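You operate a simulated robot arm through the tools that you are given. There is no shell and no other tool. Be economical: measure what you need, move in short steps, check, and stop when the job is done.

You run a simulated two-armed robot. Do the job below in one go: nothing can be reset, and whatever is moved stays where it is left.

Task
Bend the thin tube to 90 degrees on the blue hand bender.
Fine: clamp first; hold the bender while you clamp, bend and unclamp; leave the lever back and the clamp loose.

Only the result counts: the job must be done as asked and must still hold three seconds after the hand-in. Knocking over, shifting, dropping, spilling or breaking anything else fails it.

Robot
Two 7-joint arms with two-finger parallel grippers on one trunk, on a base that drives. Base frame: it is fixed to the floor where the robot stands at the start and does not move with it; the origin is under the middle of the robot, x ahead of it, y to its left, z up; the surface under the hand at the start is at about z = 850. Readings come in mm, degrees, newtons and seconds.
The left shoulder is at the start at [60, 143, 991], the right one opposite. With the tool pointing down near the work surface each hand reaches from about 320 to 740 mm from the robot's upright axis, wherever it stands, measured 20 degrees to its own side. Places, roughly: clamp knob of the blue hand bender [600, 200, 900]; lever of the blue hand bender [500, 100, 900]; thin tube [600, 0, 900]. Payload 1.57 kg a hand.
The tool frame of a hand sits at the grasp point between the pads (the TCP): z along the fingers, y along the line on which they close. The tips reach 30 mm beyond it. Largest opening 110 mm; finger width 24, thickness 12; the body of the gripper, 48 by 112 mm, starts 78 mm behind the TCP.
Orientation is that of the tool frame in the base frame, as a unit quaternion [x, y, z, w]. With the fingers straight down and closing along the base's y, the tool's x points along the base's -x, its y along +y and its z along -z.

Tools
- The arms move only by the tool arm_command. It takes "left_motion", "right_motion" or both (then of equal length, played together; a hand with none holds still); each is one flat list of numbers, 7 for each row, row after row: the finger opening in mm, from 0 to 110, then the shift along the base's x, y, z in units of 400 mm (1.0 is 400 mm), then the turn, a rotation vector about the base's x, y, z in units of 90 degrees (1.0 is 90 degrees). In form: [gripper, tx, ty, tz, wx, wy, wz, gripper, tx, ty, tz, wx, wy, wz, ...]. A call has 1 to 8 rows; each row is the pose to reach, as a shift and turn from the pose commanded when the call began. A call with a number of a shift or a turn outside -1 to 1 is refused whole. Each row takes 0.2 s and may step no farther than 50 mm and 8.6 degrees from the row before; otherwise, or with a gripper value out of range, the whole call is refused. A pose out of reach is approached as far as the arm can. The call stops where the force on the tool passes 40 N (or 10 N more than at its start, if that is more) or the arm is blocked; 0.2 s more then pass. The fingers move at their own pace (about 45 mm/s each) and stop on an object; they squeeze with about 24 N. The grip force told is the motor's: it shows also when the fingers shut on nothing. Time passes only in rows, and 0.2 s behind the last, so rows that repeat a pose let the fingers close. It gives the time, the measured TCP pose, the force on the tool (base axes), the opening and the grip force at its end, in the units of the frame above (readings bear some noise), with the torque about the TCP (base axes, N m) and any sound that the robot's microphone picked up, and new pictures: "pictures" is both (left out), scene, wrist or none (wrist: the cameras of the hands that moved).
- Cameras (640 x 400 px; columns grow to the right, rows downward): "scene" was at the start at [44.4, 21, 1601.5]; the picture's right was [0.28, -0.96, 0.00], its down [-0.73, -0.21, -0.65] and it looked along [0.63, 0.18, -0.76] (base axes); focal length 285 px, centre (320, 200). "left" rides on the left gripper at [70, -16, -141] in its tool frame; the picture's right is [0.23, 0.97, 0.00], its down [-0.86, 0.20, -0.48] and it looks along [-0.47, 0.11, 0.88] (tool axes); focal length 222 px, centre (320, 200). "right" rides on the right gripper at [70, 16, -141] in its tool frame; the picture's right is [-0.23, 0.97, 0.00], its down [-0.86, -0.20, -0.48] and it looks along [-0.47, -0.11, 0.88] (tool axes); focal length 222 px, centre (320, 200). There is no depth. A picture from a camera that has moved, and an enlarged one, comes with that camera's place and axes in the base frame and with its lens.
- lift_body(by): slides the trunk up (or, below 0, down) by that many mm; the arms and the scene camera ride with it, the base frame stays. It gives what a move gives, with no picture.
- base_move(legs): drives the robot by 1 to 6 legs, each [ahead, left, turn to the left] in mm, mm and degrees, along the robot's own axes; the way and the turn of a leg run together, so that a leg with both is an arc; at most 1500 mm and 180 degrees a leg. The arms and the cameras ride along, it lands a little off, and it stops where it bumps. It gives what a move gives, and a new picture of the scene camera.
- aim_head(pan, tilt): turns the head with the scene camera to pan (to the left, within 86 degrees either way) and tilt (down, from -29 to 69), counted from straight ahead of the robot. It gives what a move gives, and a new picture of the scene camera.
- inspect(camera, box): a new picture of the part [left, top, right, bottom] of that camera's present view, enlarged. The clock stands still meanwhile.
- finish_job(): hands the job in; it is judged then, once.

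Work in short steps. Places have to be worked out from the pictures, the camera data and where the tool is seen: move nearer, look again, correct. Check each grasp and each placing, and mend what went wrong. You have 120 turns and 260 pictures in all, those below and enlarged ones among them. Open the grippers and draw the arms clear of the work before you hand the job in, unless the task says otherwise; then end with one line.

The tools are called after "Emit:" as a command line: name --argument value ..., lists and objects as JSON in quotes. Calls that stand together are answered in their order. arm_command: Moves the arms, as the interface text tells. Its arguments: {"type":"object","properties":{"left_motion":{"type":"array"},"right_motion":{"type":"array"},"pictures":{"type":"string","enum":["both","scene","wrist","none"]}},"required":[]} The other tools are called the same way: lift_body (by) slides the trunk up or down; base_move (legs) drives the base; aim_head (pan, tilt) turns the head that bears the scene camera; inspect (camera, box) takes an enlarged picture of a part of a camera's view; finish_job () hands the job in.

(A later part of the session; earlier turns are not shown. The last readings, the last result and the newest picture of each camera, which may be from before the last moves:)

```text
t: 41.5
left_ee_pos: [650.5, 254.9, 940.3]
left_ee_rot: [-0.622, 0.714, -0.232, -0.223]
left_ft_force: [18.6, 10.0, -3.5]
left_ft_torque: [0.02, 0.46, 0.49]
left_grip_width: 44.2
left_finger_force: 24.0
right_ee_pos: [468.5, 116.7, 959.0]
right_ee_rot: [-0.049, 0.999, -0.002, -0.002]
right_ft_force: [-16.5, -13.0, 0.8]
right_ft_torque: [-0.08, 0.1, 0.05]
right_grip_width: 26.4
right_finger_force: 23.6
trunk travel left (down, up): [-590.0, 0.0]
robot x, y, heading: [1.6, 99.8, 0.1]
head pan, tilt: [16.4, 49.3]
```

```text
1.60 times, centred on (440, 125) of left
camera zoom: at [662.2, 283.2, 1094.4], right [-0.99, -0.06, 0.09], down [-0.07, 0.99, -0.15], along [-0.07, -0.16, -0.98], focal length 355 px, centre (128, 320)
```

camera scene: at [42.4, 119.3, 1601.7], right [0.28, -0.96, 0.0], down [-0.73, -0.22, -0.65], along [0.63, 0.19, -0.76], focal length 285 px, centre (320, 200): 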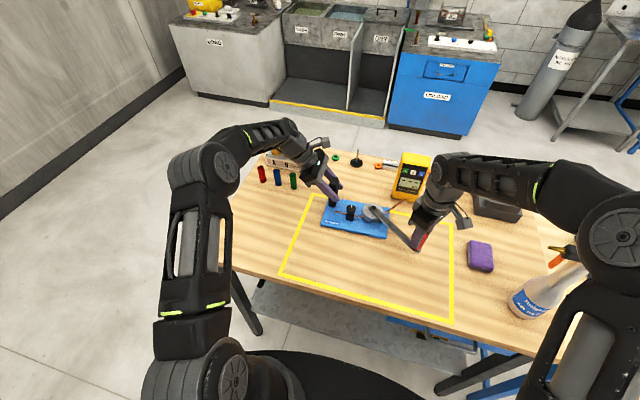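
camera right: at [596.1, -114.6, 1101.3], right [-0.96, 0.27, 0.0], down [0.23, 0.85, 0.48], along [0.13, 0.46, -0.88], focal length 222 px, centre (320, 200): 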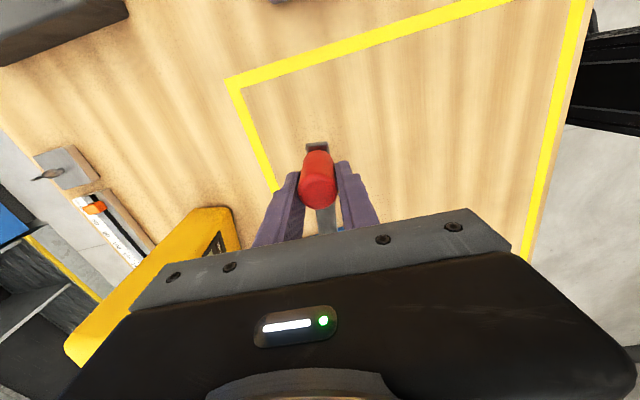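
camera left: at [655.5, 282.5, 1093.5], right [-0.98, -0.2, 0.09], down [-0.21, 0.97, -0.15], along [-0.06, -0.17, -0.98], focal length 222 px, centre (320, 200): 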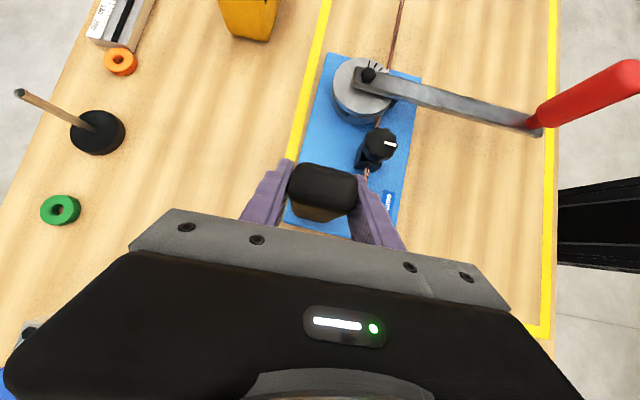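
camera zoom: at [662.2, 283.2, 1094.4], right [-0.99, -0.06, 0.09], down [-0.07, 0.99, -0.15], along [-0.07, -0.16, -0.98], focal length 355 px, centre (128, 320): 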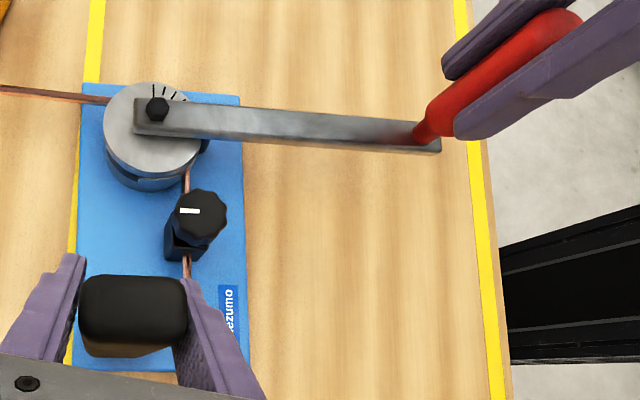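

Lever meets resistance at its stop now. I ease the radial load and push a little further; against the stop this also turns the bender back toward square.

Emit:
arm_command --right_motion '[15, -0.006, 0.012, 0, 0, 0, -0.015, 15, -0.008, 0.025, 0, 0, 0, -0.03, 15, -0.009, 0.037, 0, 0, 0, -0.045, 15, -0.009, 0.037, 0, 0, 0, -0.045]' --pictures "none"

Emit:
inspect --camera "left" --box '[240, 0, 640, 250]'

Emit:
inspect --camera "scene" --box '[300, 140, 460, 240]'

```text
t: 42.5
left_ee_pos: [645.5, 248.9, 939.0]
left_ee_rot: [-0.619, 0.715, -0.231, -0.23]
left_ft_force: [-3.2, -5.0, 1.3]
left_ft_torque: [-0.52, 1.19, 0.11]
left_grip_width: 41.6
left_finger_force: 24.0
right_ee_pos: [466.8, 134.2, 961.2]
right_ee_rot: [-0.014, 1.0, 0.002, 0.003]
right_ft_force: [-0.8, -0.1, 0.4]
right_ft_torque: [-0.04, -0.02, -0.01]
right_grip_width: 14.9
right_finger_force: 0.1
trunk travel left (down, up): [-590.0, 0.0]
robot x, y, heading: [1.0, 100.1, -0.1]
head pan, tilt: [16.4, 49.3]
```

```text
1.60 times, centred on (440, 125) of left
camera zoom: at [660.0, 279.4, 1093.7], right [-0.99, -0.05, 0.1], down [-0.07, 0.99, -0.16], along [-0.09, -0.16, -0.98], focal length 355 px, centre (128, 320)
```

zoom: 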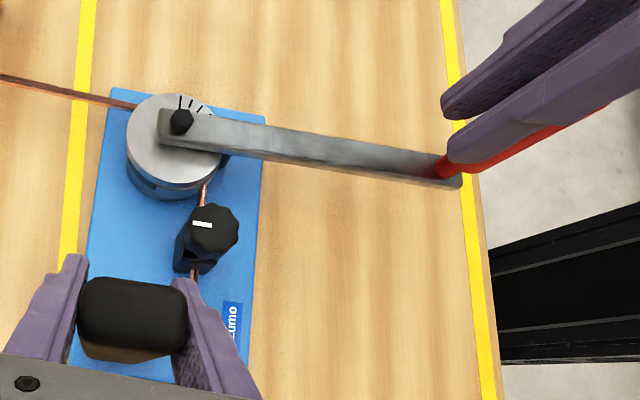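

```text
4.00 times, centred on (380, 190) of scene
camera zoom: at [44.0, 118.4, 1601.6], right [0.28, -0.96, 0.0], down [-0.73, -0.21, -0.65], along [0.63, 0.19, -0.76], focal length 1142 px, centre (80, 240)
```

zoom: 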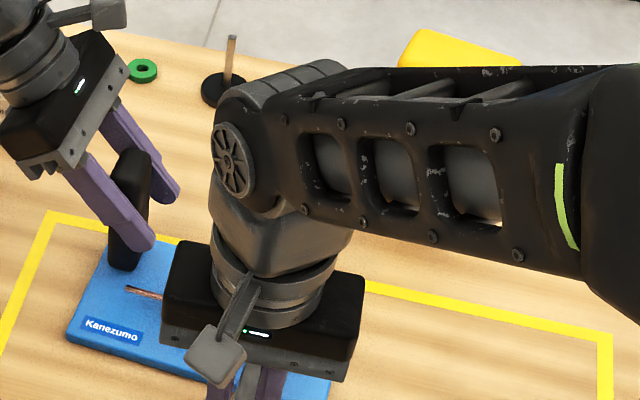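

The lever grip slipped out of the right fingers, and the bender swung back close to its original pose. I lift the right hand straight up and aside to check the state.

Emit:
arm_command --right_motion '[20, -0.005, 0, 0.1, 0, 0, 0, 30, -0.01, 0, 0.2, 0, 0, 0, 40, -0.01, -0.08, 0.28, 0, 0, 0, 50, -0.01, -0.18, 0.3, 0, 0, 0, 50, -0.01, -0.28, 0.3, 0, 0, 0, 50, -0.01, -0.38, 0.3, 0, 0, 0]' --pictures "none"

Emit:
inspect --camera "left" --box '[240, 0, 640, 250]'

Emit:
inspect --camera "scene" --box '[300, 140, 460, 240]'

Emit:
inspect --camera "right" --box '[200, 0, 640, 260]'

```text
t: 43.9
left_ee_pos: [647.2, 253.4, 938.9]
left_ee_rot: [-0.621, 0.715, -0.231, -0.225]
left_ft_force: [-4.3, -2.8, 0.3]
left_ft_torque: [0.81, 1.03, 0.09]
left_grip_width: 41.7
left_finger_force: 23.7
right_ee_pos: [461.7, -19.3, 1080.3]
right_ee_rot: [-0.015, 1.0, 0.001, -0.001]
right_ft_force: [0.1, 0.3, -0.8]
right_ft_torque: [0.0, 0.01, 0.01]
right_grip_width: 49.9
right_finger_force: 0.0
trunk travel left (down, up): [-590.0, 0.0]
robot x, y, heading: [-1.2, 95.5, -0.1]
head pan, tilt: [16.4, 49.3]
```

```text
1.60 times, centred on (440, 125) of left
camera zoom: at [660.9, 282.3, 1094.3], right [-0.99, -0.06, 0.09], down [-0.07, 0.99, -0.15], along [-0.08, -0.16, -0.98], focal length 355 px, centre (128, 320)
```

zoom: 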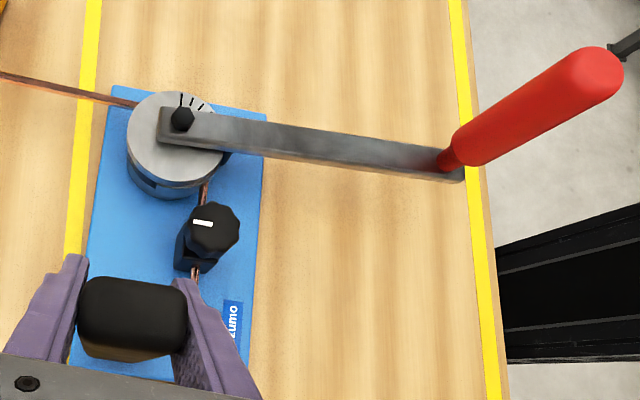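

```text
4.00 times, centred on (380, 190) of scene
camera zoom: at [44.1, 118.6, 1601.5], right [0.28, -0.96, 0.0], down [-0.73, -0.22, -0.65], along [0.63, 0.19, -0.76], focal length 1142 px, centre (80, 240)
```

zoom: 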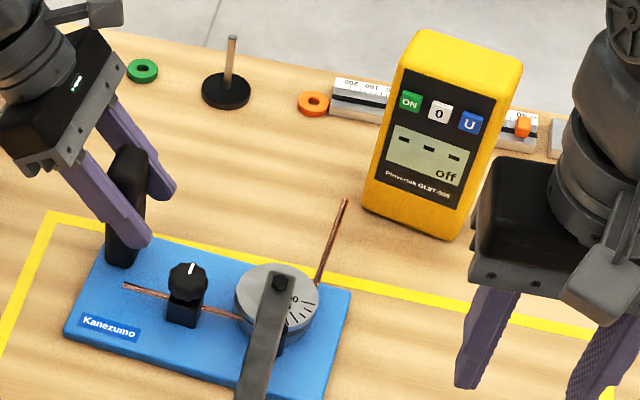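

```text
1.45 times, centred on (420, 130) of right
camera zoom: at [390.7, -4.9, 1221.4], right [0.2, 0.98, 0.0], down [0.86, -0.17, 0.48], along [0.47, -0.09, -0.88], focal length 323 px, centre (174, 302)
```

zoom: 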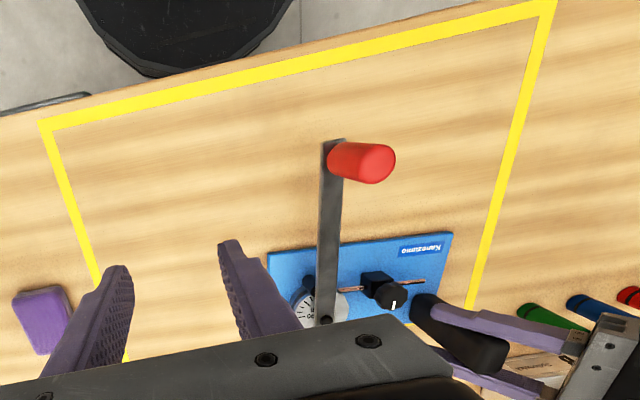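

Lever is back at its start angle and the bender is within ~8 mm of its original pose. Now unclamp: move the right hand above the knob (≈[602,196]) at +15° yaw, clear of the left fingers.

Emit:
arm_command --right_motion '[50, 0.05, 0.075, 0, 0, 0, 0.02, 50, 0.1, 0.15, 0, 0, 0, 0.04, 50, 0.15, 0.23, 0, 0, 0, 0.06, 50, 0.2, 0.31, 0, 0, 0, 0.08, 50, 0.25, 0.39, 0, 0, 0, 0.1, 50, 0.3, 0.46, -0.04, 0, 0, 0.12, 50, 0.35, 0.534, -0.1, 0, 0, 0.148, 50, 0.35, 0.534, -0.15, 0, 0, 0.148]' --pictures "wrist"

Emit:
inspect --camera "left" --box '[240, 40, 480, 190]'

```text
t: 45.7
left_ee_pos: [648.5, 253.2, 939.4]
left_ee_rot: [-0.621, 0.714, -0.233, -0.226]
left_ft_force: [1.1, 1.1, -0.3]
left_ft_torque: [-0.65, 0.82, 0.08]
left_grip_width: 42.0
left_finger_force: 23.9
right_ee_pos: [601.6, 196.7, 1018.5]
right_ee_rot: [-0.131, 0.991, 0.001, 0.001]
right_ft_force: [-0.7, 0.4, 0.1]
right_ft_torque: [0.0, 0.02, 0.04]
right_grip_width: 50.3
right_finger_force: 0.1
right hand out of reach, approached as far as the arm can: row 7
trunk travel left (down, up): [-590.0, 0.0]
robot x, y, heading: [-2.0, 97.6, -0.1]
head pan, tilt: [16.4, 49.3]
camera right: at [529.0, 192.8, 1159.9], right [-0.03, 1.0, 0.0], down [0.88, 0.03, 0.48], along [0.48, 0.02, -0.88], focal length 222 px, centre (320, 200)
```

right: 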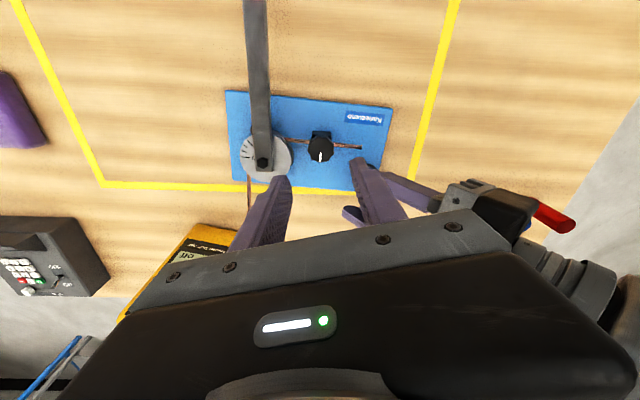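

```text
2.67 times, centred on (360, 115) of left
camera zoom: at [661.7, 282.9, 1094.2], right [-0.99, -0.06, 0.09], down [-0.07, 0.99, -0.16], along [-0.08, -0.16, -0.98], focal length 592 px, centre (213, 427)
```

zoom: 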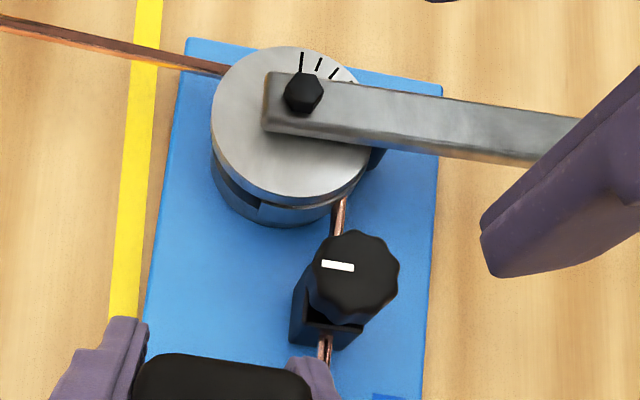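

Knob reads [602,196], directly below. Descend to just above the knob and check.

Emit:
arm_command --right_motion '[50, 0.003, -0.002, -0.06, 0, 0, 0, 50, 0.003, -0.002, -0.12, 0, 0, 0, 50, 0.003, -0.002, -0.165, 0, 0, 0, 50, 0.003, -0.002, -0.165, 0, 0, 0]' --pictures "wrist"

Emit:
inspect --camera "left" --box '[240, 40, 480, 190]'

```text
t: 46.7
left_ee_pos: [650.1, 252.7, 941.2]
left_ee_rot: [-0.621, 0.714, -0.233, -0.224]
left_ft_force: [4.5, 0.9, 4.6]
left_ft_torque: [0.17, 0.93, 0.06]
left_grip_width: 41.6
left_finger_force: 24.2
right_ee_pos: [603.3, 194.8, 952.8]
right_ee_rot: [-0.131, 0.991, 0.0, 0.0]
right_ft_force: [0.1, -0.5, 0.1]
right_ft_torque: [0.0, 0.0, 0.0]
right_grip_width: 50.1
right_finger_force: 0.1
trunk travel left (down, up): [-590.0, 0.0]
robot x, y, heading: [-0.2, 95.0, 0.0]
head pan, tilt: [16.4, 49.3]
camera right: at [532.0, 191.4, 1093.9], right [-0.03, 1.0, 0.0], down [0.88, 0.03, 0.48], along [0.48, 0.02, -0.88], focal length 222 px, centre (320, 200)
```

right: 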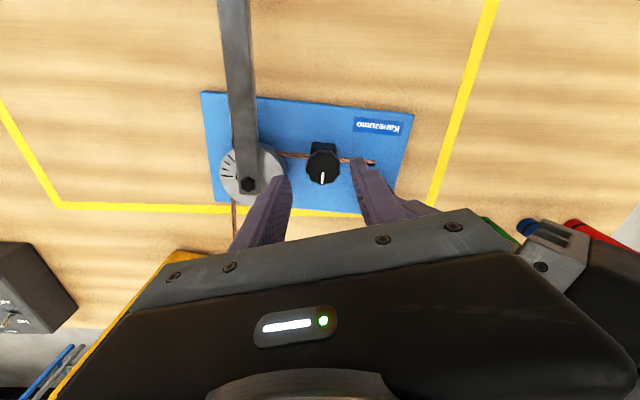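

```text
2.67 times, centred on (360, 115) of left
camera zoom: at [661.4, 282.6, 1094.5], right [-0.99, -0.06, 0.09], down [-0.07, 0.99, -0.15], along [-0.08, -0.16, -0.98], focal length 592 px, centre (213, 427)
```

zoom: 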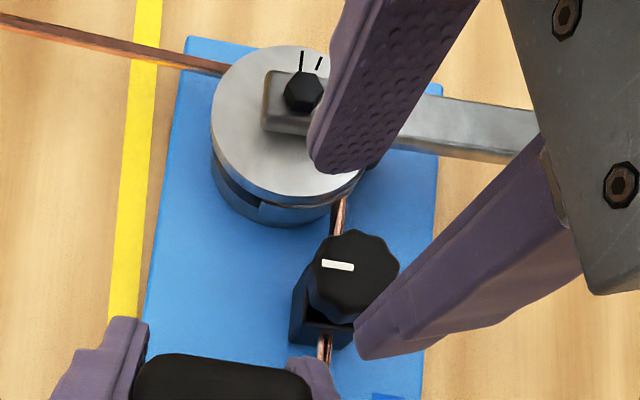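

Aligned within ~3 mm; shift −3 mm in x, descend, and grip the knob.

Emit:
arm_command --right_motion '[50, -0.007, 0.001, -0.03, 0, 0, 0, 50, -0.007, 0.001, -0.066, 0, 0, 0, 36, -0.007, 0.001, -0.066, 0, 0, 0, 20, -0.007, 0.001, -0.066, 0, 0, 0, 20, -0.007, 0.001, -0.066, 0, 0, 0]' --pictures "none"

Emit:
arm_command --right_motion '[15, 0, 0, 0, 0, 0, 0.089, 15, 0, 0, 0, 0, 0, 0.178, 15, 0, 0, 0, 0, 0, 0.267, 15, 0, 0, 0, 0, 0, 0.356, 15, 0, 0, 0, 0, 0, 0.444]' --pictures "wrist"

```text
t: 47.9
left_ee_pos: [648.4, 254.4, 940.6]
left_ee_rot: [-0.62, 0.714, -0.233, -0.226]
left_ft_force: [7.4, -4.4, 8.6]
left_ft_torque: [0.85, 0.93, 0.03]
left_grip_width: 41.5
left_finger_force: 24.5
right_ee_pos: [601.3, 196.5, 927.0]
right_ee_rot: [-0.132, 0.991, 0.003, 0.0]
right_ft_force: [-2.9, 10.4, 0.0]
right_ft_torque: [0.35, -0.05, 0.04]
right_grip_width: 30.9
right_finger_force: 24.2
trunk travel left (down, up): [-590.0, 0.0]
robot x, y, heading: [-1.1, 95.8, -0.0]
head pan, tilt: [16.4, 49.3]
```

```text
t: 49.1
left_ee_pos: [649.6, 252.4, 938.6]
left_ee_rot: [-0.62, 0.714, -0.232, -0.227]
left_ft_force: [4.7, -11.9, 8.3]
left_ft_torque: [-0.19, 0.93, 0.15]
left_grip_width: 41.5
left_finger_force: 24.5
right_ee_pos: [599.3, 195.4, 926.2]
right_ee_rot: [-0.462, 0.887, 0.001, 0.001]
right_ft_force: [-3.2, 16.2, -0.7]
right_ft_torque: [-0.02, 0.12, -0.03]
right_grip_width: 30.5
right_finger_force: 23.7
trunk travel left (down, up): [-590.0, 0.0]
robot x, y, heading: [-4.4, 100.9, -0.1]
head pan, tilt: [16.4, 49.3]
camera right: at [546.7, 146.5, 1067.9], right [-0.67, 0.74, 0.0], down [0.65, 0.59, 0.48], along [0.36, 0.32, -0.88], focal length 222 px, centre (320, 200)
```

right: 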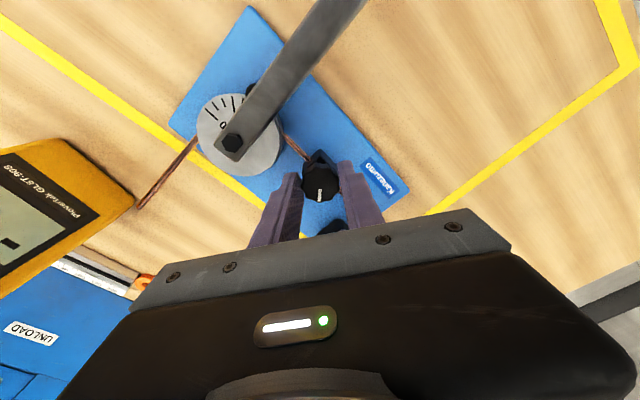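

Knob turns freely counter-clockwise with the hand. Continue ~50° more.

Emit:
arm_command --right_motion '[15, 0, 0.004, 0, 0, 0, 0.089, 15, 0, 0.004, 0, 0, 0, 0.178, 15, 0, 0.004, 0, 0, 0, 0.267, 15, 0, 0.004, 0, 0, 0, 0.356, 15, 0, 0.004, 0, 0, 0, 0.444, 15, 0, 0.004, 0, 0, 0, 0.533]' --pictures "wrist"

```text
t: 50.5
left_ee_pos: [648.5, 252.1, 938.5]
left_ee_rot: [-0.62, 0.714, -0.232, -0.227]
left_ft_force: [-1.1, -10.1, 6.2]
left_ft_torque: [-0.23, 1.03, 0.15]
left_grip_width: 41.8
left_finger_force: 23.9
right_ee_pos: [600.2, 195.1, 927.2]
right_ee_rot: [0.783, -0.622, 0.0, 0.001]
right_ft_force: [1.5, 8.9, 1.4]
right_ft_torque: [-0.04, -0.16, -0.02]
right_grip_width: 30.7
right_finger_force: 24.3
trunk travel left (down, up): [-590.0, 0.0]
robot x, y, heading: [1.7, 101.3, 0.1]
head pan, tilt: [16.4, 49.3]
camera right: at [601.0, 122.7, 1067.8], right [-1.0, 0.0, 0.0], down [0.0, 0.88, 0.48], along [0.0, 0.48, -0.88], focal length 222 px, centre (320, 200)
```

right: 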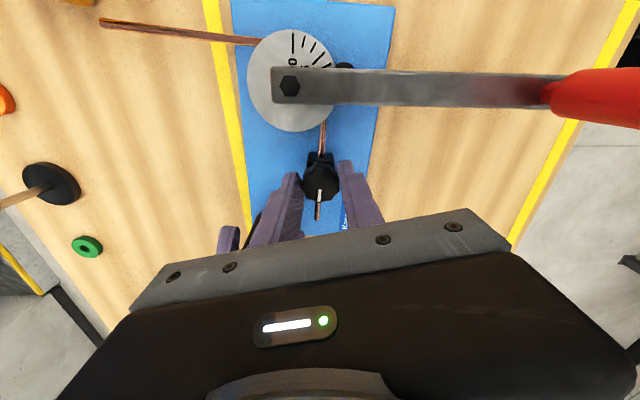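

This is a nice overhead view; I enlarge it to measure the bend more exactly.

Emit:
inspect --camera "right" --box '[90, 0, 410, 200]'

Emit:
inspect --camera "right" --box '[240, 10, 400, 110]'

```text
2.00 times, centred on (250, 100) of right
camera zoom: at [601.0, 122.7, 1067.8], right [-1.0, 0.0, 0.0], down [0.0, 0.88, 0.48], along [0.0, 0.48, -0.88], focal length 444 px, centre (460, 400)
```

zoom: 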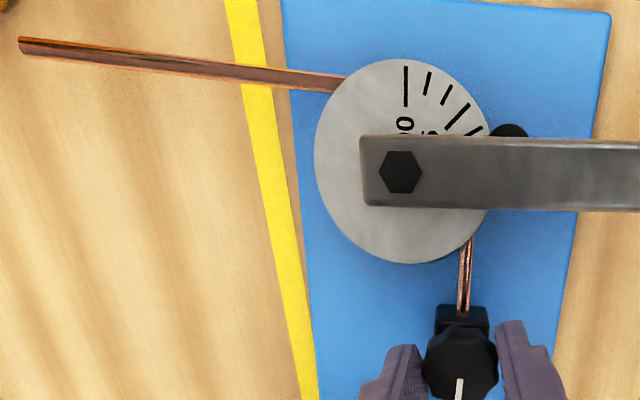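

```text
4.00 times, centred on (320, 60) of right
camera zoom: at [601.0, 122.7, 1067.8], right [-1.0, 0.0, 0.0], down [0.0, 0.88, 0.48], along [0.0, 0.48, -0.88], focal length 888 px, centre (320, 760)
```

zoom: 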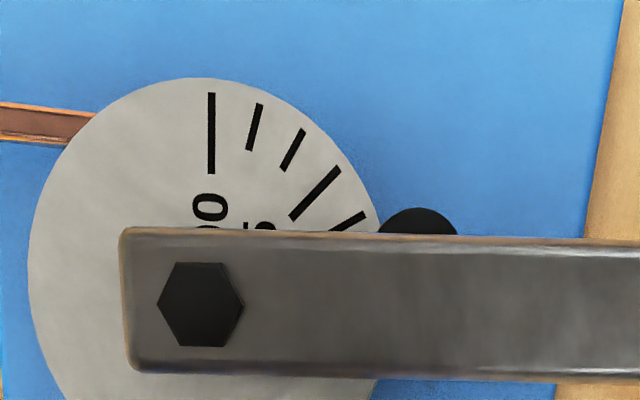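

Several estimates agree on a bend of about 89–91°, and the lever reads ~0–2° on the dial. The knob is about half-way back, so I regrasp for another counter-clockwise stroke to be surely loose.

Emit:
arm_command --right_motion '[50, 0, 0, 0, 0, 0, 0, 50, 0, 0, 0, 0, 0, 0, 50, 0, 0, 0.09, 0, 0, -0.09, 50, 0, 0, 0.09, 0, 0, -0.18, 50, 0, 0, 0.09, 0, 0, -0.27, 50, 0, 0, 0.09, 0, 0, -0.36, 50, 0, 0, 0.09, 0, 0, -0.45, 50, 0, 0, 0.09, 0, 0, -0.54]' --pictures "none"

Emit:
arm_command --right_motion '[50, 0, 0, 0, 0, 0, -0.09, 50, 0, 0, 0, 0, 0, -0.18, 50, 0, 0, 0, 0, 0, -0.27, 50, 0, 0, 0, 0, 0, -0.36, 50, 0, 0, 0, 0, 0, -0.44]' --pictures "wrist"

Emit:
inspect --camera "left" --box '[240, 40, 480, 190]'

```text
t: 52.3
left_ee_pos: [648.6, 254.6, 937.9]
left_ee_rot: [-0.621, 0.714, -0.232, -0.225]
left_ft_force: [0.0, 3.5, -2.3]
left_ft_torque: [0.24, 0.59, -0.03]
left_grip_width: 41.7
left_finger_force: 23.8
right_ee_pos: [600.7, 195.7, 962.3]
right_ee_rot: [-0.455, 0.89, 0.0, 0.0]
right_ft_force: [-0.6, 0.2, 0.7]
right_ft_torque: [-0.01, -0.02, 0.03]
right_grip_width: 50.1
right_finger_force: 0.0
trunk travel left (down, up): [-590.0, 0.0]
robot x, y, heading: [1.4, 101.8, -0.2]
head pan, tilt: [16.4, 49.3]
```

```text
t: 53.5
left_ee_pos: [649.0, 253.3, 939.4]
left_ee_rot: [-0.62, 0.714, -0.232, -0.226]
left_ft_force: [-1.2, 3.6, -2.3]
left_ft_torque: [0.03, 0.6, 0.06]
left_grip_width: 41.7
left_finger_force: 24.1
right_ee_pos: [601.3, 196.1, 963.0]
right_ee_rot: [-0.125, 0.992, 0.0, 0.0]
right_ft_force: [0.6, -0.3, -0.1]
right_ft_torque: [0.02, 0.02, 0.02]
right_grip_width: 50.3
right_finger_force: 0.0
trunk travel left (down, up): [-590.0, 0.0]
robot x, y, heading: [0.0, 95.2, 0.0]
head pan, tilt: [16.4, 49.3]
camera right: at [528.7, 193.3, 1104.4], right [-0.02, 1.0, 0.0], down [0.88, 0.02, 0.48], along [0.48, 0.01, -0.88], focal length 222 px, centre (320, 200)
```

right: 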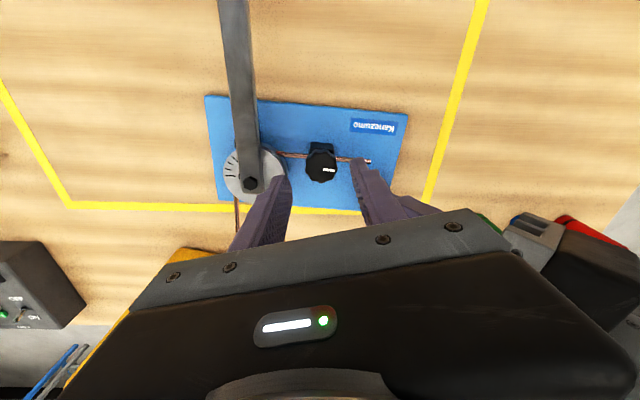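

```text
2.67 times, centred on (360, 115) of left
camera zoom: at [661.4, 282.9, 1093.8], right [-0.99, -0.06, 0.09], down [-0.07, 0.99, -0.15], along [-0.08, -0.16, -0.98], focal length 592 px, centre (213, 427)
```

zoom: 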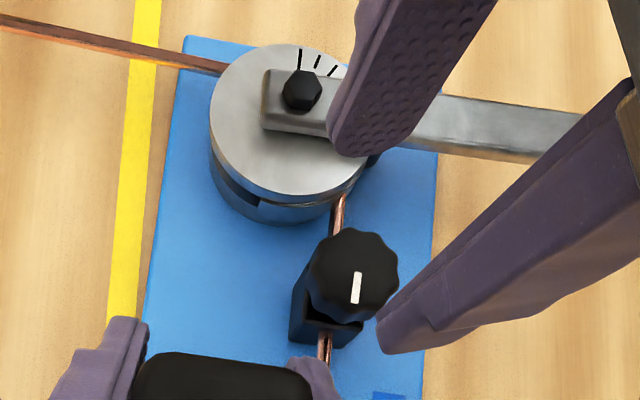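

Knob has come back 90°; another 90° returns it to its initial mark. Lower, grip and turn again.

Emit:
arm_command --right_motion '[50, 0, 0, -0.045, 0, 0, 0, 50, 0, 0, -0.09, 0, 0, 0, 36, 0, 0, -0.09, 0, 0, 0, 20, 0, 0, -0.09, 0, 0, 0, 20, 0, 0, -0.09, 0, 0, 0]' --pictures "none"

Emit:
arm_command --right_motion '[15, 0, 0, 0, 0, 0, 0.09, 15, 0, 0, 0, 0, 0, 0.18, 15, 0, 0, 0, 0, 0, 0.27, 15, 0, 0, 0, 0, 0, 0.36, 15, 0, 0, 0, 0, 0, 0.45, 15, 0, 0, 0, 0, 0, 0.54, 15, 0, 0, 0, 0, 0, 0.63, 15, 0, 0, 0, 0, 0, 0.72]' --pictures "none"

Emit:
arm_command --right_motion '[15, 0, 0, 0, 0, 0, 0.09, 15, 0, 0, 0, 0, 0, 0.18, 15, 0, 0, 0, 0, 0, 0.25]' --pictures "wrist"

```text
t: 54.7
left_ee_pos: [648.5, 252.0, 938.8]
left_ee_rot: [-0.621, 0.714, -0.233, -0.226]
left_ft_force: [2.3, -4.5, -1.5]
left_ft_torque: [0.83, 0.74, 0.08]
left_grip_width: 41.3
left_finger_force: 23.8
right_ee_pos: [601.0, 196.7, 927.3]
right_ee_rot: [-0.128, 0.992, 0.001, 0.0]
right_ft_force: [-1.7, 9.3, 0.3]
right_ft_torque: [0.04, -0.17, 0.02]
right_grip_width: 30.3
right_finger_force: 23.8
trunk travel left (down, up): [-590.0, 0.0]
robot x, y, heading: [-0.2, 96.7, 0.3]
head pan, tilt: [16.4, 49.3]
```

```text
t: 56.5
left_ee_pos: [648.4, 252.1, 939.5]
left_ee_rot: [-0.621, 0.714, -0.232, -0.225]
left_ft_force: [-0.8, -8.6, 2.6]
left_ft_torque: [-0.15, 0.91, 0.35]
left_grip_width: 41.7
left_finger_force: 23.5
right_ee_pos: [600.8, 196.2, 927.5]
right_ee_rot: [-0.64, 0.768, 0.0, 0.0]
right_ft_force: [2.2, 9.4, -0.3]
right_ft_torque: [-0.22, -0.21, -0.02]
right_grip_width: 30.5
right_finger_force: 24.1
trunk travel left (down, up): [-590.0, 0.0]
robot x, y, heading: [-2.8, 95.4, 0.0]
head pan, tilt: [16.4, 49.3]
```

```text
t: 57.3
left_ee_pos: [648.4, 252.5, 938.1]
left_ee_rot: [-0.621, 0.714, -0.231, -0.226]
left_ft_force: [-1.8, -6.5, 2.1]
left_ft_torque: [-0.17, 1.04, 0.33]
left_grip_width: 42.0
left_finger_force: 23.7
right_ee_pos: [600.2, 195.5, 927.1]
right_ee_rot: [0.778, -0.628, 0.0, -0.002]
right_ft_force: [6.8, 4.6, -0.1]
right_ft_torque: [-0.33, -0.34, -0.02]
right_grip_width: 30.3
right_finger_force: 24.1
trunk travel left (down, up): [-590.0, 0.0]
robot x, y, heading: [1.5, 97.1, -0.0]
head pan, tilt: [16.4, 49.3]
camera right: at [599.6, 122.8, 1068.3], right [-1.0, 0.02, 0.0], down [0.02, 0.88, 0.48], along [0.01, 0.48, -0.88], focal length 222 px, centre (320, 200)
```

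right: 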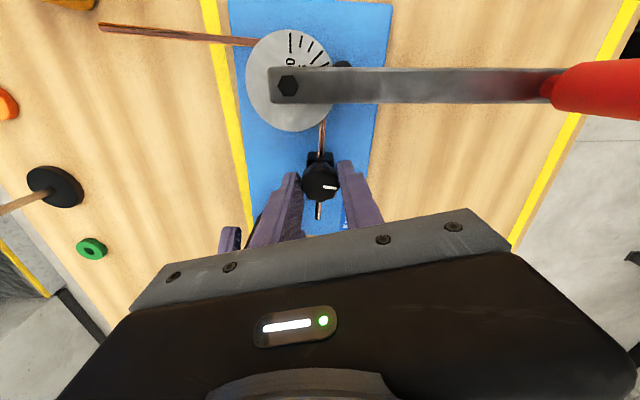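

Knob is back at its initial mark, loose. Open, lift the right hand 110 mm and take a wide overhead view to measure the bend, lever and meter.

Emit:
arm_command --right_motion '[50, 0, 0, 0, 0, 0, 0, 50, 0, 0, 0, 0, 0, 0, 50, 0, 0, 0.1, 0, 0, 0, 50, 0, -0.02, 0.2, 0, 0, 0, 50, 0, -0.06, 0.3, 0, 0, 0, 50, 0, -0.12, 0.36, 0, 0, 0, 50, 0, -0.2, 0.36, 0, 0, 0, 50, 0, -0.2, 0.36, 0, 0, 0]' --pictures "both"

Emit:
inspect --camera "right" --box '[120, 0, 440, 200]'

Emit:
inspect --camera "scene" --box '[300, 140, 460, 240]'

```text
t: 59.1
left_ee_pos: [649.6, 251.9, 939.3]
left_ee_rot: [-0.62, 0.715, -0.233, -0.226]
left_ft_force: [1.4, 2.5, 3.4]
left_ft_torque: [-0.45, 1.09, -0.2]
left_grip_width: 41.2
left_finger_force: 23.9
right_ee_pos: [601.2, 115.8, 1069.8]
right_ee_rot: [0.777, -0.63, 0.0, -0.001]
right_ft_force: [-0.2, -0.6, 0.0]
right_ft_torque: [0.0, 0.05, 0.0]
right_grip_width: 50.3
right_finger_force: 0.1
right hand out of reach, approached as far as the arm can: row 5, 6
trunk travel left (down, up): [-590.0, 0.0]
robot x, y, heading: [-0.1, 96.1, 0.2]
head pan, tilt: [16.4, 49.3]
camera scene: at [44.4, 119.7, 1601.5], right [0.28, -0.96, 0.0], down [-0.73, -0.22, -0.65], along [0.63, 0.19, -0.76], focal length 285 px, centre (320, 200)
camera right: at [599.9, 43.2, 1211.0], right [-1.0, 0.02, 0.0], down [0.02, 0.88, 0.48], along [0.01, 0.48, -0.88], focal length 222 px, centre (320, 200)
```

scene: 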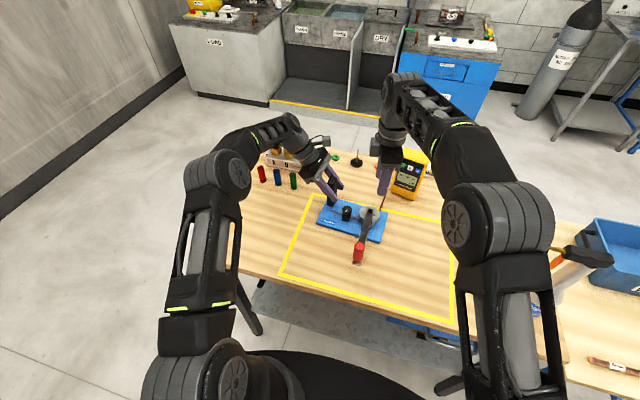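
right: 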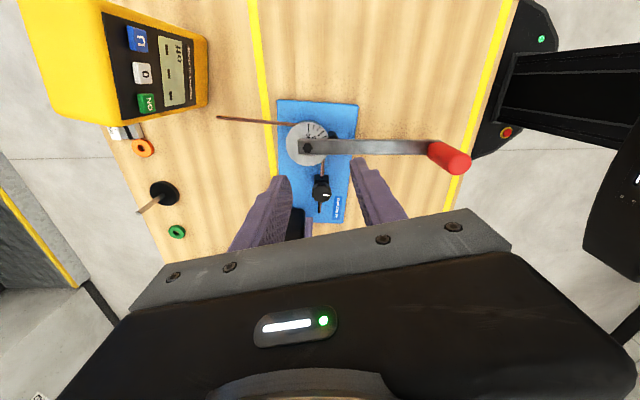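

```text
2.00 times, centred on (280, 100) of right
camera zoom: at [599.9, 43.2, 1211.0], right [-1.0, 0.02, 0.0], down [0.02, 0.88, 0.48], along [0.01, 0.48, -0.88], focal length 444 px, centre (400, 400)
```

zoom: 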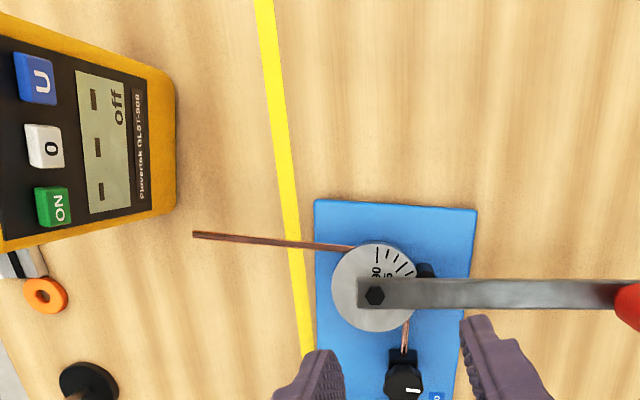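

```text
4.00 times, centred on (380, 190) of scene
camera zoom: at [44.4, 119.7, 1601.5], right [0.28, -0.96, 0.0], down [-0.73, -0.22, -0.65], along [0.63, 0.19, -0.76], focal length 1142 px, centre (80, 240)
```

zoom: 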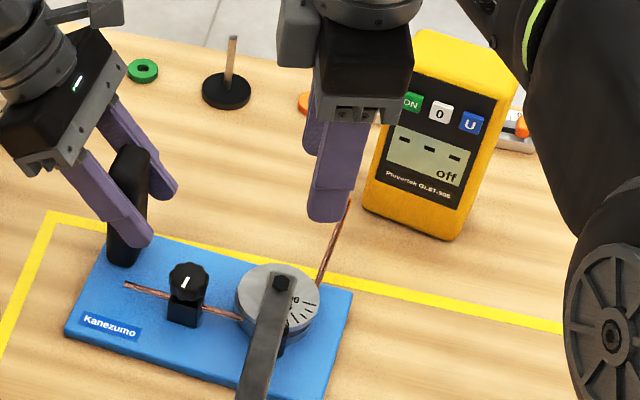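

Measured: bend ≈89–90°, lever within ~0.5° of its starting offset, clamp loose, bender within ~6 mm of its start. Left hand can now let go of the post and back out along its approach.

Emit:
arm_command --left_motion '[60, 0, 0, 0, 0, 0, 0, 75, 0, 0, 0, 0, 0, 0, 80, 0, 0, 0, 0, 0, 0, 80, 0.006, 0.045, 0.06, 0, 0, 0, 80, 0.0125, 0.09, 0.119, 0, 0, 0, 80, 0.019, 0.135, 0.178, 0, 0, 0, 80, 0.025, 0.18, 0.2375, 0, 0, 0, 80, 0.025, 0.24, 0.3, 0, 0, 0]' --pictures "none"

Emit:
inspect --camera "scene" --box '[300, 140, 460, 240]'

Emit:
inspect --camera "right" --box '[0, 0, 320, 200]'

Emit:
inspect --camera "left" --box '[0, 0, 480, 300]'

```text
t: 60.9
left_ee_pos: [620.4, 296.0, 1042.2]
left_ee_rot: [-0.621, 0.715, -0.231, -0.226]
left_ft_force: [-0.3, -1.0, -0.3]
left_ft_torque: [0.03, 0.04, 0.0]
left_grip_width: 80.0
left_finger_force: 0.1
left hand out of reach, approached as far as the arm can: row 6, 7, 8
right_ee_pos: [601.2, 114.1, 1069.3]
right_ee_rot: [0.777, -0.629, -0.001, 0.0]
right_ft_force: [-0.6, 0.1, -0.8]
right_ft_torque: [0.0, 0.0, -0.01]
right_grip_width: 50.5
right_finger_force: 0.1
trunk travel left (down, up): [-590.0, 0.0]
robot x, y, heading: [-3.1, 95.1, 0.1]
head pan, tilt: [16.4, 49.3]
```

```text
4.00 times, centred on (380, 190) of scene
camera zoom: at [44.9, 118.4, 1601.5], right [0.28, -0.96, 0.0], down [-0.73, -0.21, -0.65], along [0.63, 0.19, -0.76], focal length 1142 px, centre (80, 240)
```

zoom: 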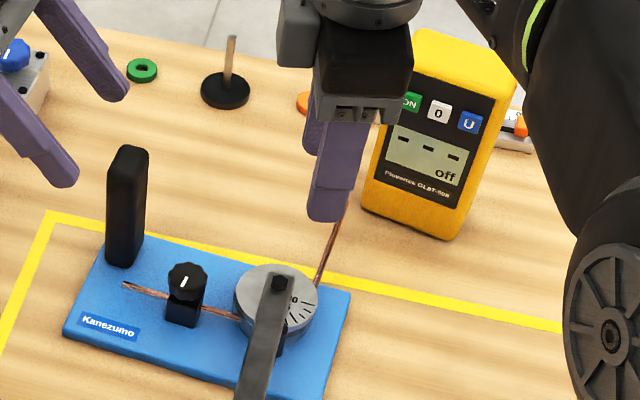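

```text
2.00 times, centred on (160, 100) of right
camera zoom: at [600.3, 42.1, 1210.5], right [-1.0, 0.02, 0.0], down [0.02, 0.88, 0.48], along [0.01, 0.48, -0.88], focal length 444 px, centre (640, 400)
```

zoom: 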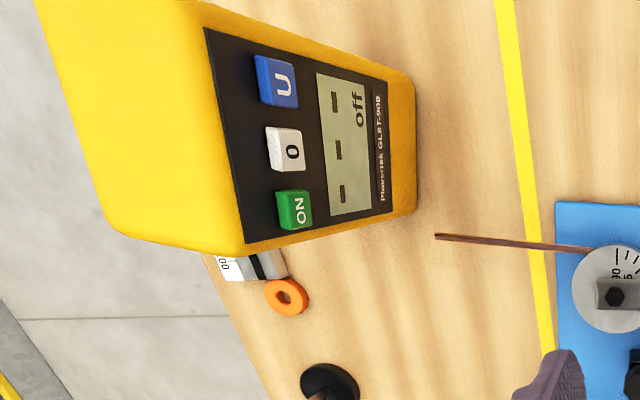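

```text
1.33 times, centred on (240, 150) of left
camera zoom: at [633.9, 324.9, 1198.2], right [-0.99, -0.06, 0.09], down [-0.07, 0.99, -0.15], along [-0.08, -0.16, -0.98], focal length 296 px, centre (427, 267)
```

zoom: 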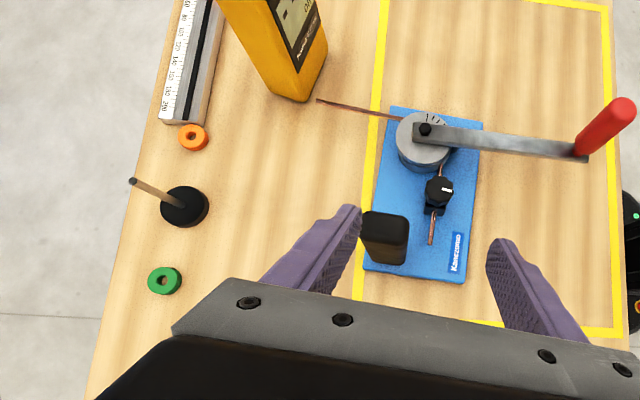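

Bender undisturbed by the release. Now the meter: it stands 167 mm tall at ≈[787,29], yawed −13°, and originally stood at ≈[771,28], yaw 0. I'll grip it by its sides near the top with the right hand tilted forward and slide it back; first unwind the right hand and move the left hand out of the way.

Emit:
arm_command --right_motion '[80, -0.004, -0.026, 0.003, 0, 0, -0.0944, 90, -0.008, -0.052, 0.006, 0, 0, -0.1889, 105, -0.012, -0.079, 0.01, 0, 0, -0.2833, 105, -0.016, -0.105, 0.012, 0, 0, -0.3778, 105, -0.02, -0.131, 0.015, 0, 0, -0.4722, 105, -0.024, -0.157, 0.02, 0, 0, -0.5667, 105, -0.028, -0.184, 0.022, 0, 0, -0.6611, 105, -0.03, -0.21, 0.025, 0, 0, -0.7556]' --left_motion '[80, -0.05, 0.05, 0.03, 0, 0, 0, 80, -0.1, 0.1, 0.06, 0, 0, 0, 80, -0.15, 0.15, 0.09, 0, 0, 0, 80, -0.2, 0.2, 0.12, 0, 0, 0, 80, -0.25, 0.2, 0.15, 0, 0, 0, 80, -0.3, 0.2, 0.18, 0, 0, 0, 80, -0.35, 0.2, 0.2, 0, 0, 0, 80, -0.4, 0.2, 0.2, 0, 0, 0]' --pictures "none"

Emit:
arm_command --right_motion '[105, 0, 0, 0, 0, 0, -0.09, 105, 0, 0, 0, 0, 0, -0.18, 105, 0, 0, 0, 0, 0, -0.27, 105, 0, 0, 0, 0, 0, -0.36, 105, 0, 0, 0, 0, 0, -0.45, 105, 0, 0, 0, 0, 0, -0.533]' --pictures "both"

```text
t: 62.7
left_ee_pos: [482.4, 369.8, 1114.4]
left_ee_rot: [-0.621, 0.715, -0.233, -0.224]
left_ft_force: [0.0, 0.2, -0.4]
left_ft_torque: [0.0, 0.02, 0.02]
left_grip_width: 79.9
left_finger_force: 0.0
left hand out of reach, approached as far as the arm can: row 3, 4, 5, 6, 7, 8
right_ee_pos: [588.8, 31.6, 1080.5]
right_ee_rot: [-0.291, 0.957, 0.0, 0.0]
right_ft_force: [-0.3, 0.7, 0.5]
right_ft_torque: [-0.03, 0.01, 0.01]
right_grip_width: 104.8
right_finger_force: 0.0
trunk travel left (down, up): [-590.0, 0.0]
robot x, y, heading: [-2.0, 100.1, 0.2]
head pan, tilt: [16.4, 49.3]
```

```text
t: 64.1
left_ee_pos: [483.3, 370.1, 1113.0]
left_ee_rot: [-0.621, 0.714, -0.233, -0.224]
left_ft_force: [-0.1, 0.4, -0.5]
left_ft_torque: [0.03, 0.01, -0.03]
left_grip_width: 79.9
left_finger_force: 0.0
right_ee_pos: [587.8, 31.1, 1081.3]
right_ee_rot: [0.123, 0.992, -0.001, 0.001]
right_ft_force: [0.0, -0.4, 0.0]
right_ft_torque: [-0.02, 0.01, -0.04]
right_grip_width: 105.0
right_finger_force: 0.1
trunk travel left (down, up): [-590.0, 0.0]
robot x, y, heading: [-0.7, 101.0, 0.0]
head pan, tilt: [16.4, 49.3]
camera scene: at [44.4, 119.5, 1601.5], right [0.28, -0.96, 0.0], down [-0.73, -0.22, -0.65], along [0.63, 0.19, -0.76], focal length 285 px, centre (320, 200)
camera right: at [524.5, 63.8, 1223.1], right [0.46, 0.89, 0.0], down [0.78, -0.4, 0.48], along [0.43, -0.22, -0.88], focal length 222 px, centre (320, 200)
```

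scene: 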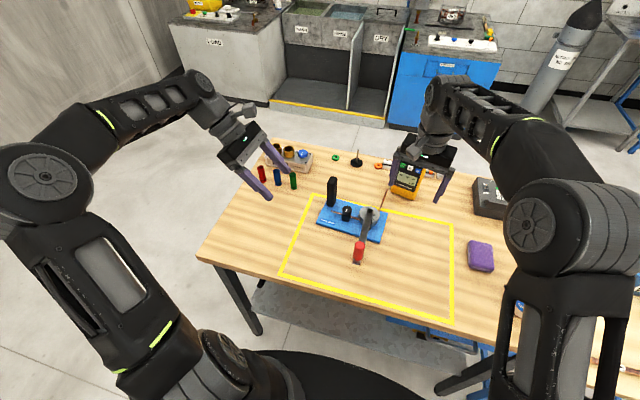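
right: 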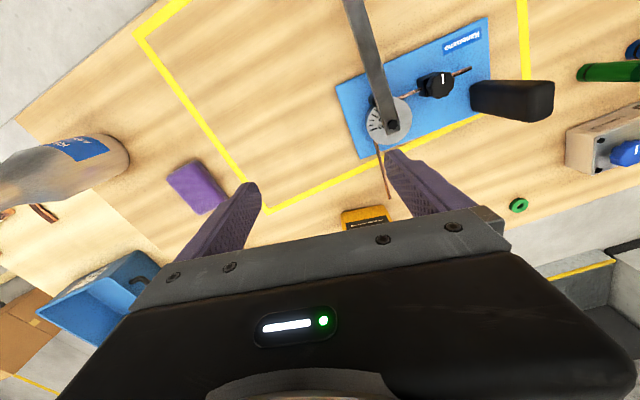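

Hand is aligned with the meter's yaw (−14°). Tilt it 45° forward while moving to a standoff in front of and above the meter.

Emit:
arm_command --right_motion '[105, 0.042, 0.008, 0.002, -0.0202, -0.0808, 0, 105, 0.085, 0.017, 0.003, -0.0404, -0.1617, 0, 105, 0.127, 0.025, 0.005, -0.0606, -0.2425, 0, 105, 0.17, 0.033, 0.007, -0.0808, -0.3233, 0, 105, 0.212, 0.042, 0.008, -0.101, -0.4042, 0, 105, 0.255, 0.05, 0.01, -0.121, -0.485, 0]' --pictures "both"

```text
t: 65.5
left_ee_pos: [483.5, 371.5, 1113.9]
left_ee_rot: [-0.622, 0.714, -0.233, -0.223]
left_ft_force: [0.5, 0.3, -0.2]
left_ft_torque: [0.0, 0.01, -0.01]
left_grip_width: 79.9
left_finger_force: 0.2
right_ee_pos: [690.6, 52.6, 1085.4]
right_ee_rot: [0.112, 0.916, -0.047, 0.381]
right_ft_force: [-0.1, -0.6, 0.5]
right_ft_torque: [0.01, -0.03, -0.03]
right_grip_width: 105.1
right_finger_force: 0.1
trunk travel left (down, up): [-590.0, 0.0]
robot x, y, heading: [-1.0, 97.7, 0.4]
head pan, tilt: [16.4, 49.3]
camera scene: at [44.5, 120.2, 1601.5], right [0.28, -0.96, 0.0], down [-0.73, -0.22, -0.65], along [0.63, 0.18, -0.76], focal length 285 px, centre (320, 200)
camera right: at [549.4, 103.4, 1135.7], right [0.39, 0.91, 0.16], down [0.21, -0.26, 0.94], along [0.9, -0.34, -0.29], focal length 222 px, centre (320, 200)
```

scene: 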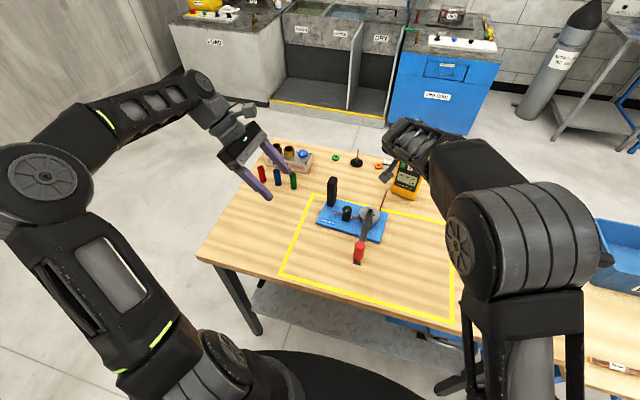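
right: 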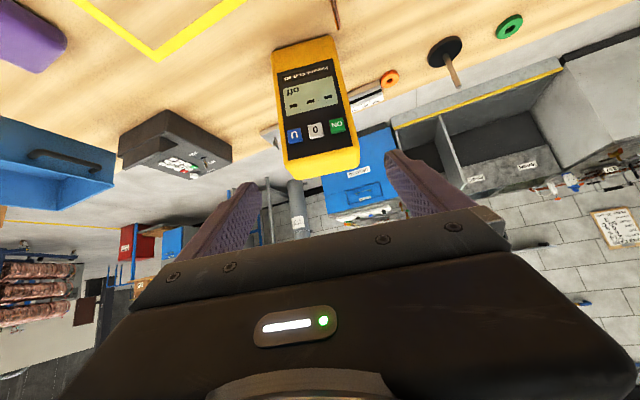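

Fingers straddle the meter symmetrically. Advance about 60% along the approach and look again.

Emit:
arm_command --right_motion '[105, 0.045, -0.012, -0.048, 0, 0, 0, 105, 0.09, -0.023, -0.096, 0, 0, 0, 105, 0.135, -0.034, -0.144, 0, 0, 0, 105, 0.135, -0.034, -0.144, 0, 0, 0]' --pictures "wrist"

Emit:
inspect --camera "scene" --box '[340, 110, 500, 210]'

```text
t: 66.5
left_ee_pos: [483.1, 370.0, 1113.2]
left_ee_rot: [-0.621, 0.714, -0.233, -0.223]
left_ft_force: [-0.2, 0.4, 1.3]
left_ft_torque: [-0.01, -0.03, 0.0]
left_grip_width: 80.3
left_finger_force: 0.0
right_ee_pos: [742.9, 38.1, 1025.3]
right_ee_rot: [0.112, 0.917, -0.046, 0.38]
right_ft_force: [0.1, -0.3, 0.0]
right_ft_torque: [0.03, 0.03, 0.01]
right_grip_width: 104.9
right_finger_force: 0.0
trunk travel left (down, up): [-590.0, 0.0]
robot x, y, heading: [2.2, 96.3, 0.2]
head pan, tilt: [16.4, 49.3]
camera right: at [602.2, 87.9, 1077.5], right [0.39, 0.91, 0.16], down [0.21, -0.26, 0.94], along [0.9, -0.33, -0.29], focal length 222 px, centre (320, 200)
```

right: 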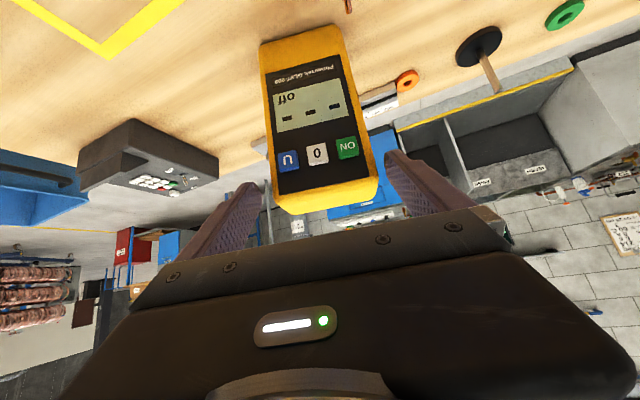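

```text
4.00 times, centred on (420, 160) of scene
camera zoom: at [43.7, 119.4, 1601.5], right [0.28, -0.96, 0.0], down [-0.73, -0.22, -0.65], along [0.63, 0.19, -0.76], focal length 1142 px, centre (-80, 360)
```

zoom: 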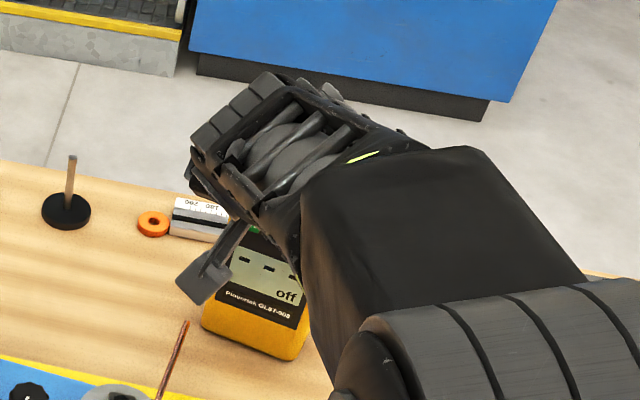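

Good alignment still. Advance the rest and close on the meter's sides.

Emit:
arm_command --right_motion '[105, 0.045, -0.01, -0.046, 0, 0, 0, 105, 0.09, -0.02, -0.092, 0, 0, 0, 90, 0.09, -0.02, -0.092, 0, 0, 0, 80, 0.09, -0.02, -0.092, 0, 0, 0, 70, 0.09, -0.02, -0.092, 0, 0, 0, 60, 0.09, -0.02, -0.092, 0, 0, 0]' --pictures "wrist"

```text
t: 67.9
left_ee_pos: [482.9, 371.1, 1113.3]
left_ee_rot: [-0.621, 0.714, -0.233, -0.224]
left_ft_force: [0.3, -1.3, 0.3]
left_ft_torque: [0.02, 0.03, -0.02]
left_grip_width: 80.1
left_finger_force: 0.1
right_ee_pos: [779.2, 29.0, 990.4]
right_ee_rot: [0.112, 0.917, -0.047, 0.381]
right_ft_force: [0.1, 1.3, -0.2]
right_ft_torque: [0.24, -0.05, 0.05]
right_grip_width: 87.9
right_finger_force: 23.7
trunk travel left (down, up): [-590.0, 0.0]
robot x, y, heading: [-2.0, 98.3, -0.1]
head pan, tilt: [16.4, 49.3]
camera right: at [638.5, 80.0, 1041.0], right [0.39, 0.91, 0.16], down [0.21, -0.26, 0.94], along [0.9, -0.34, -0.29], focal length 222 px, centre (320, 200)
```

right: 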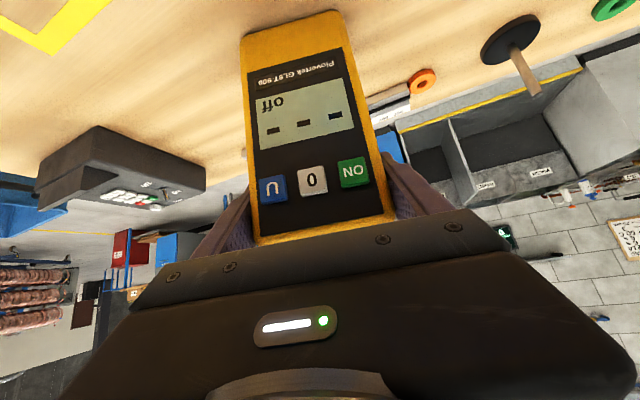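

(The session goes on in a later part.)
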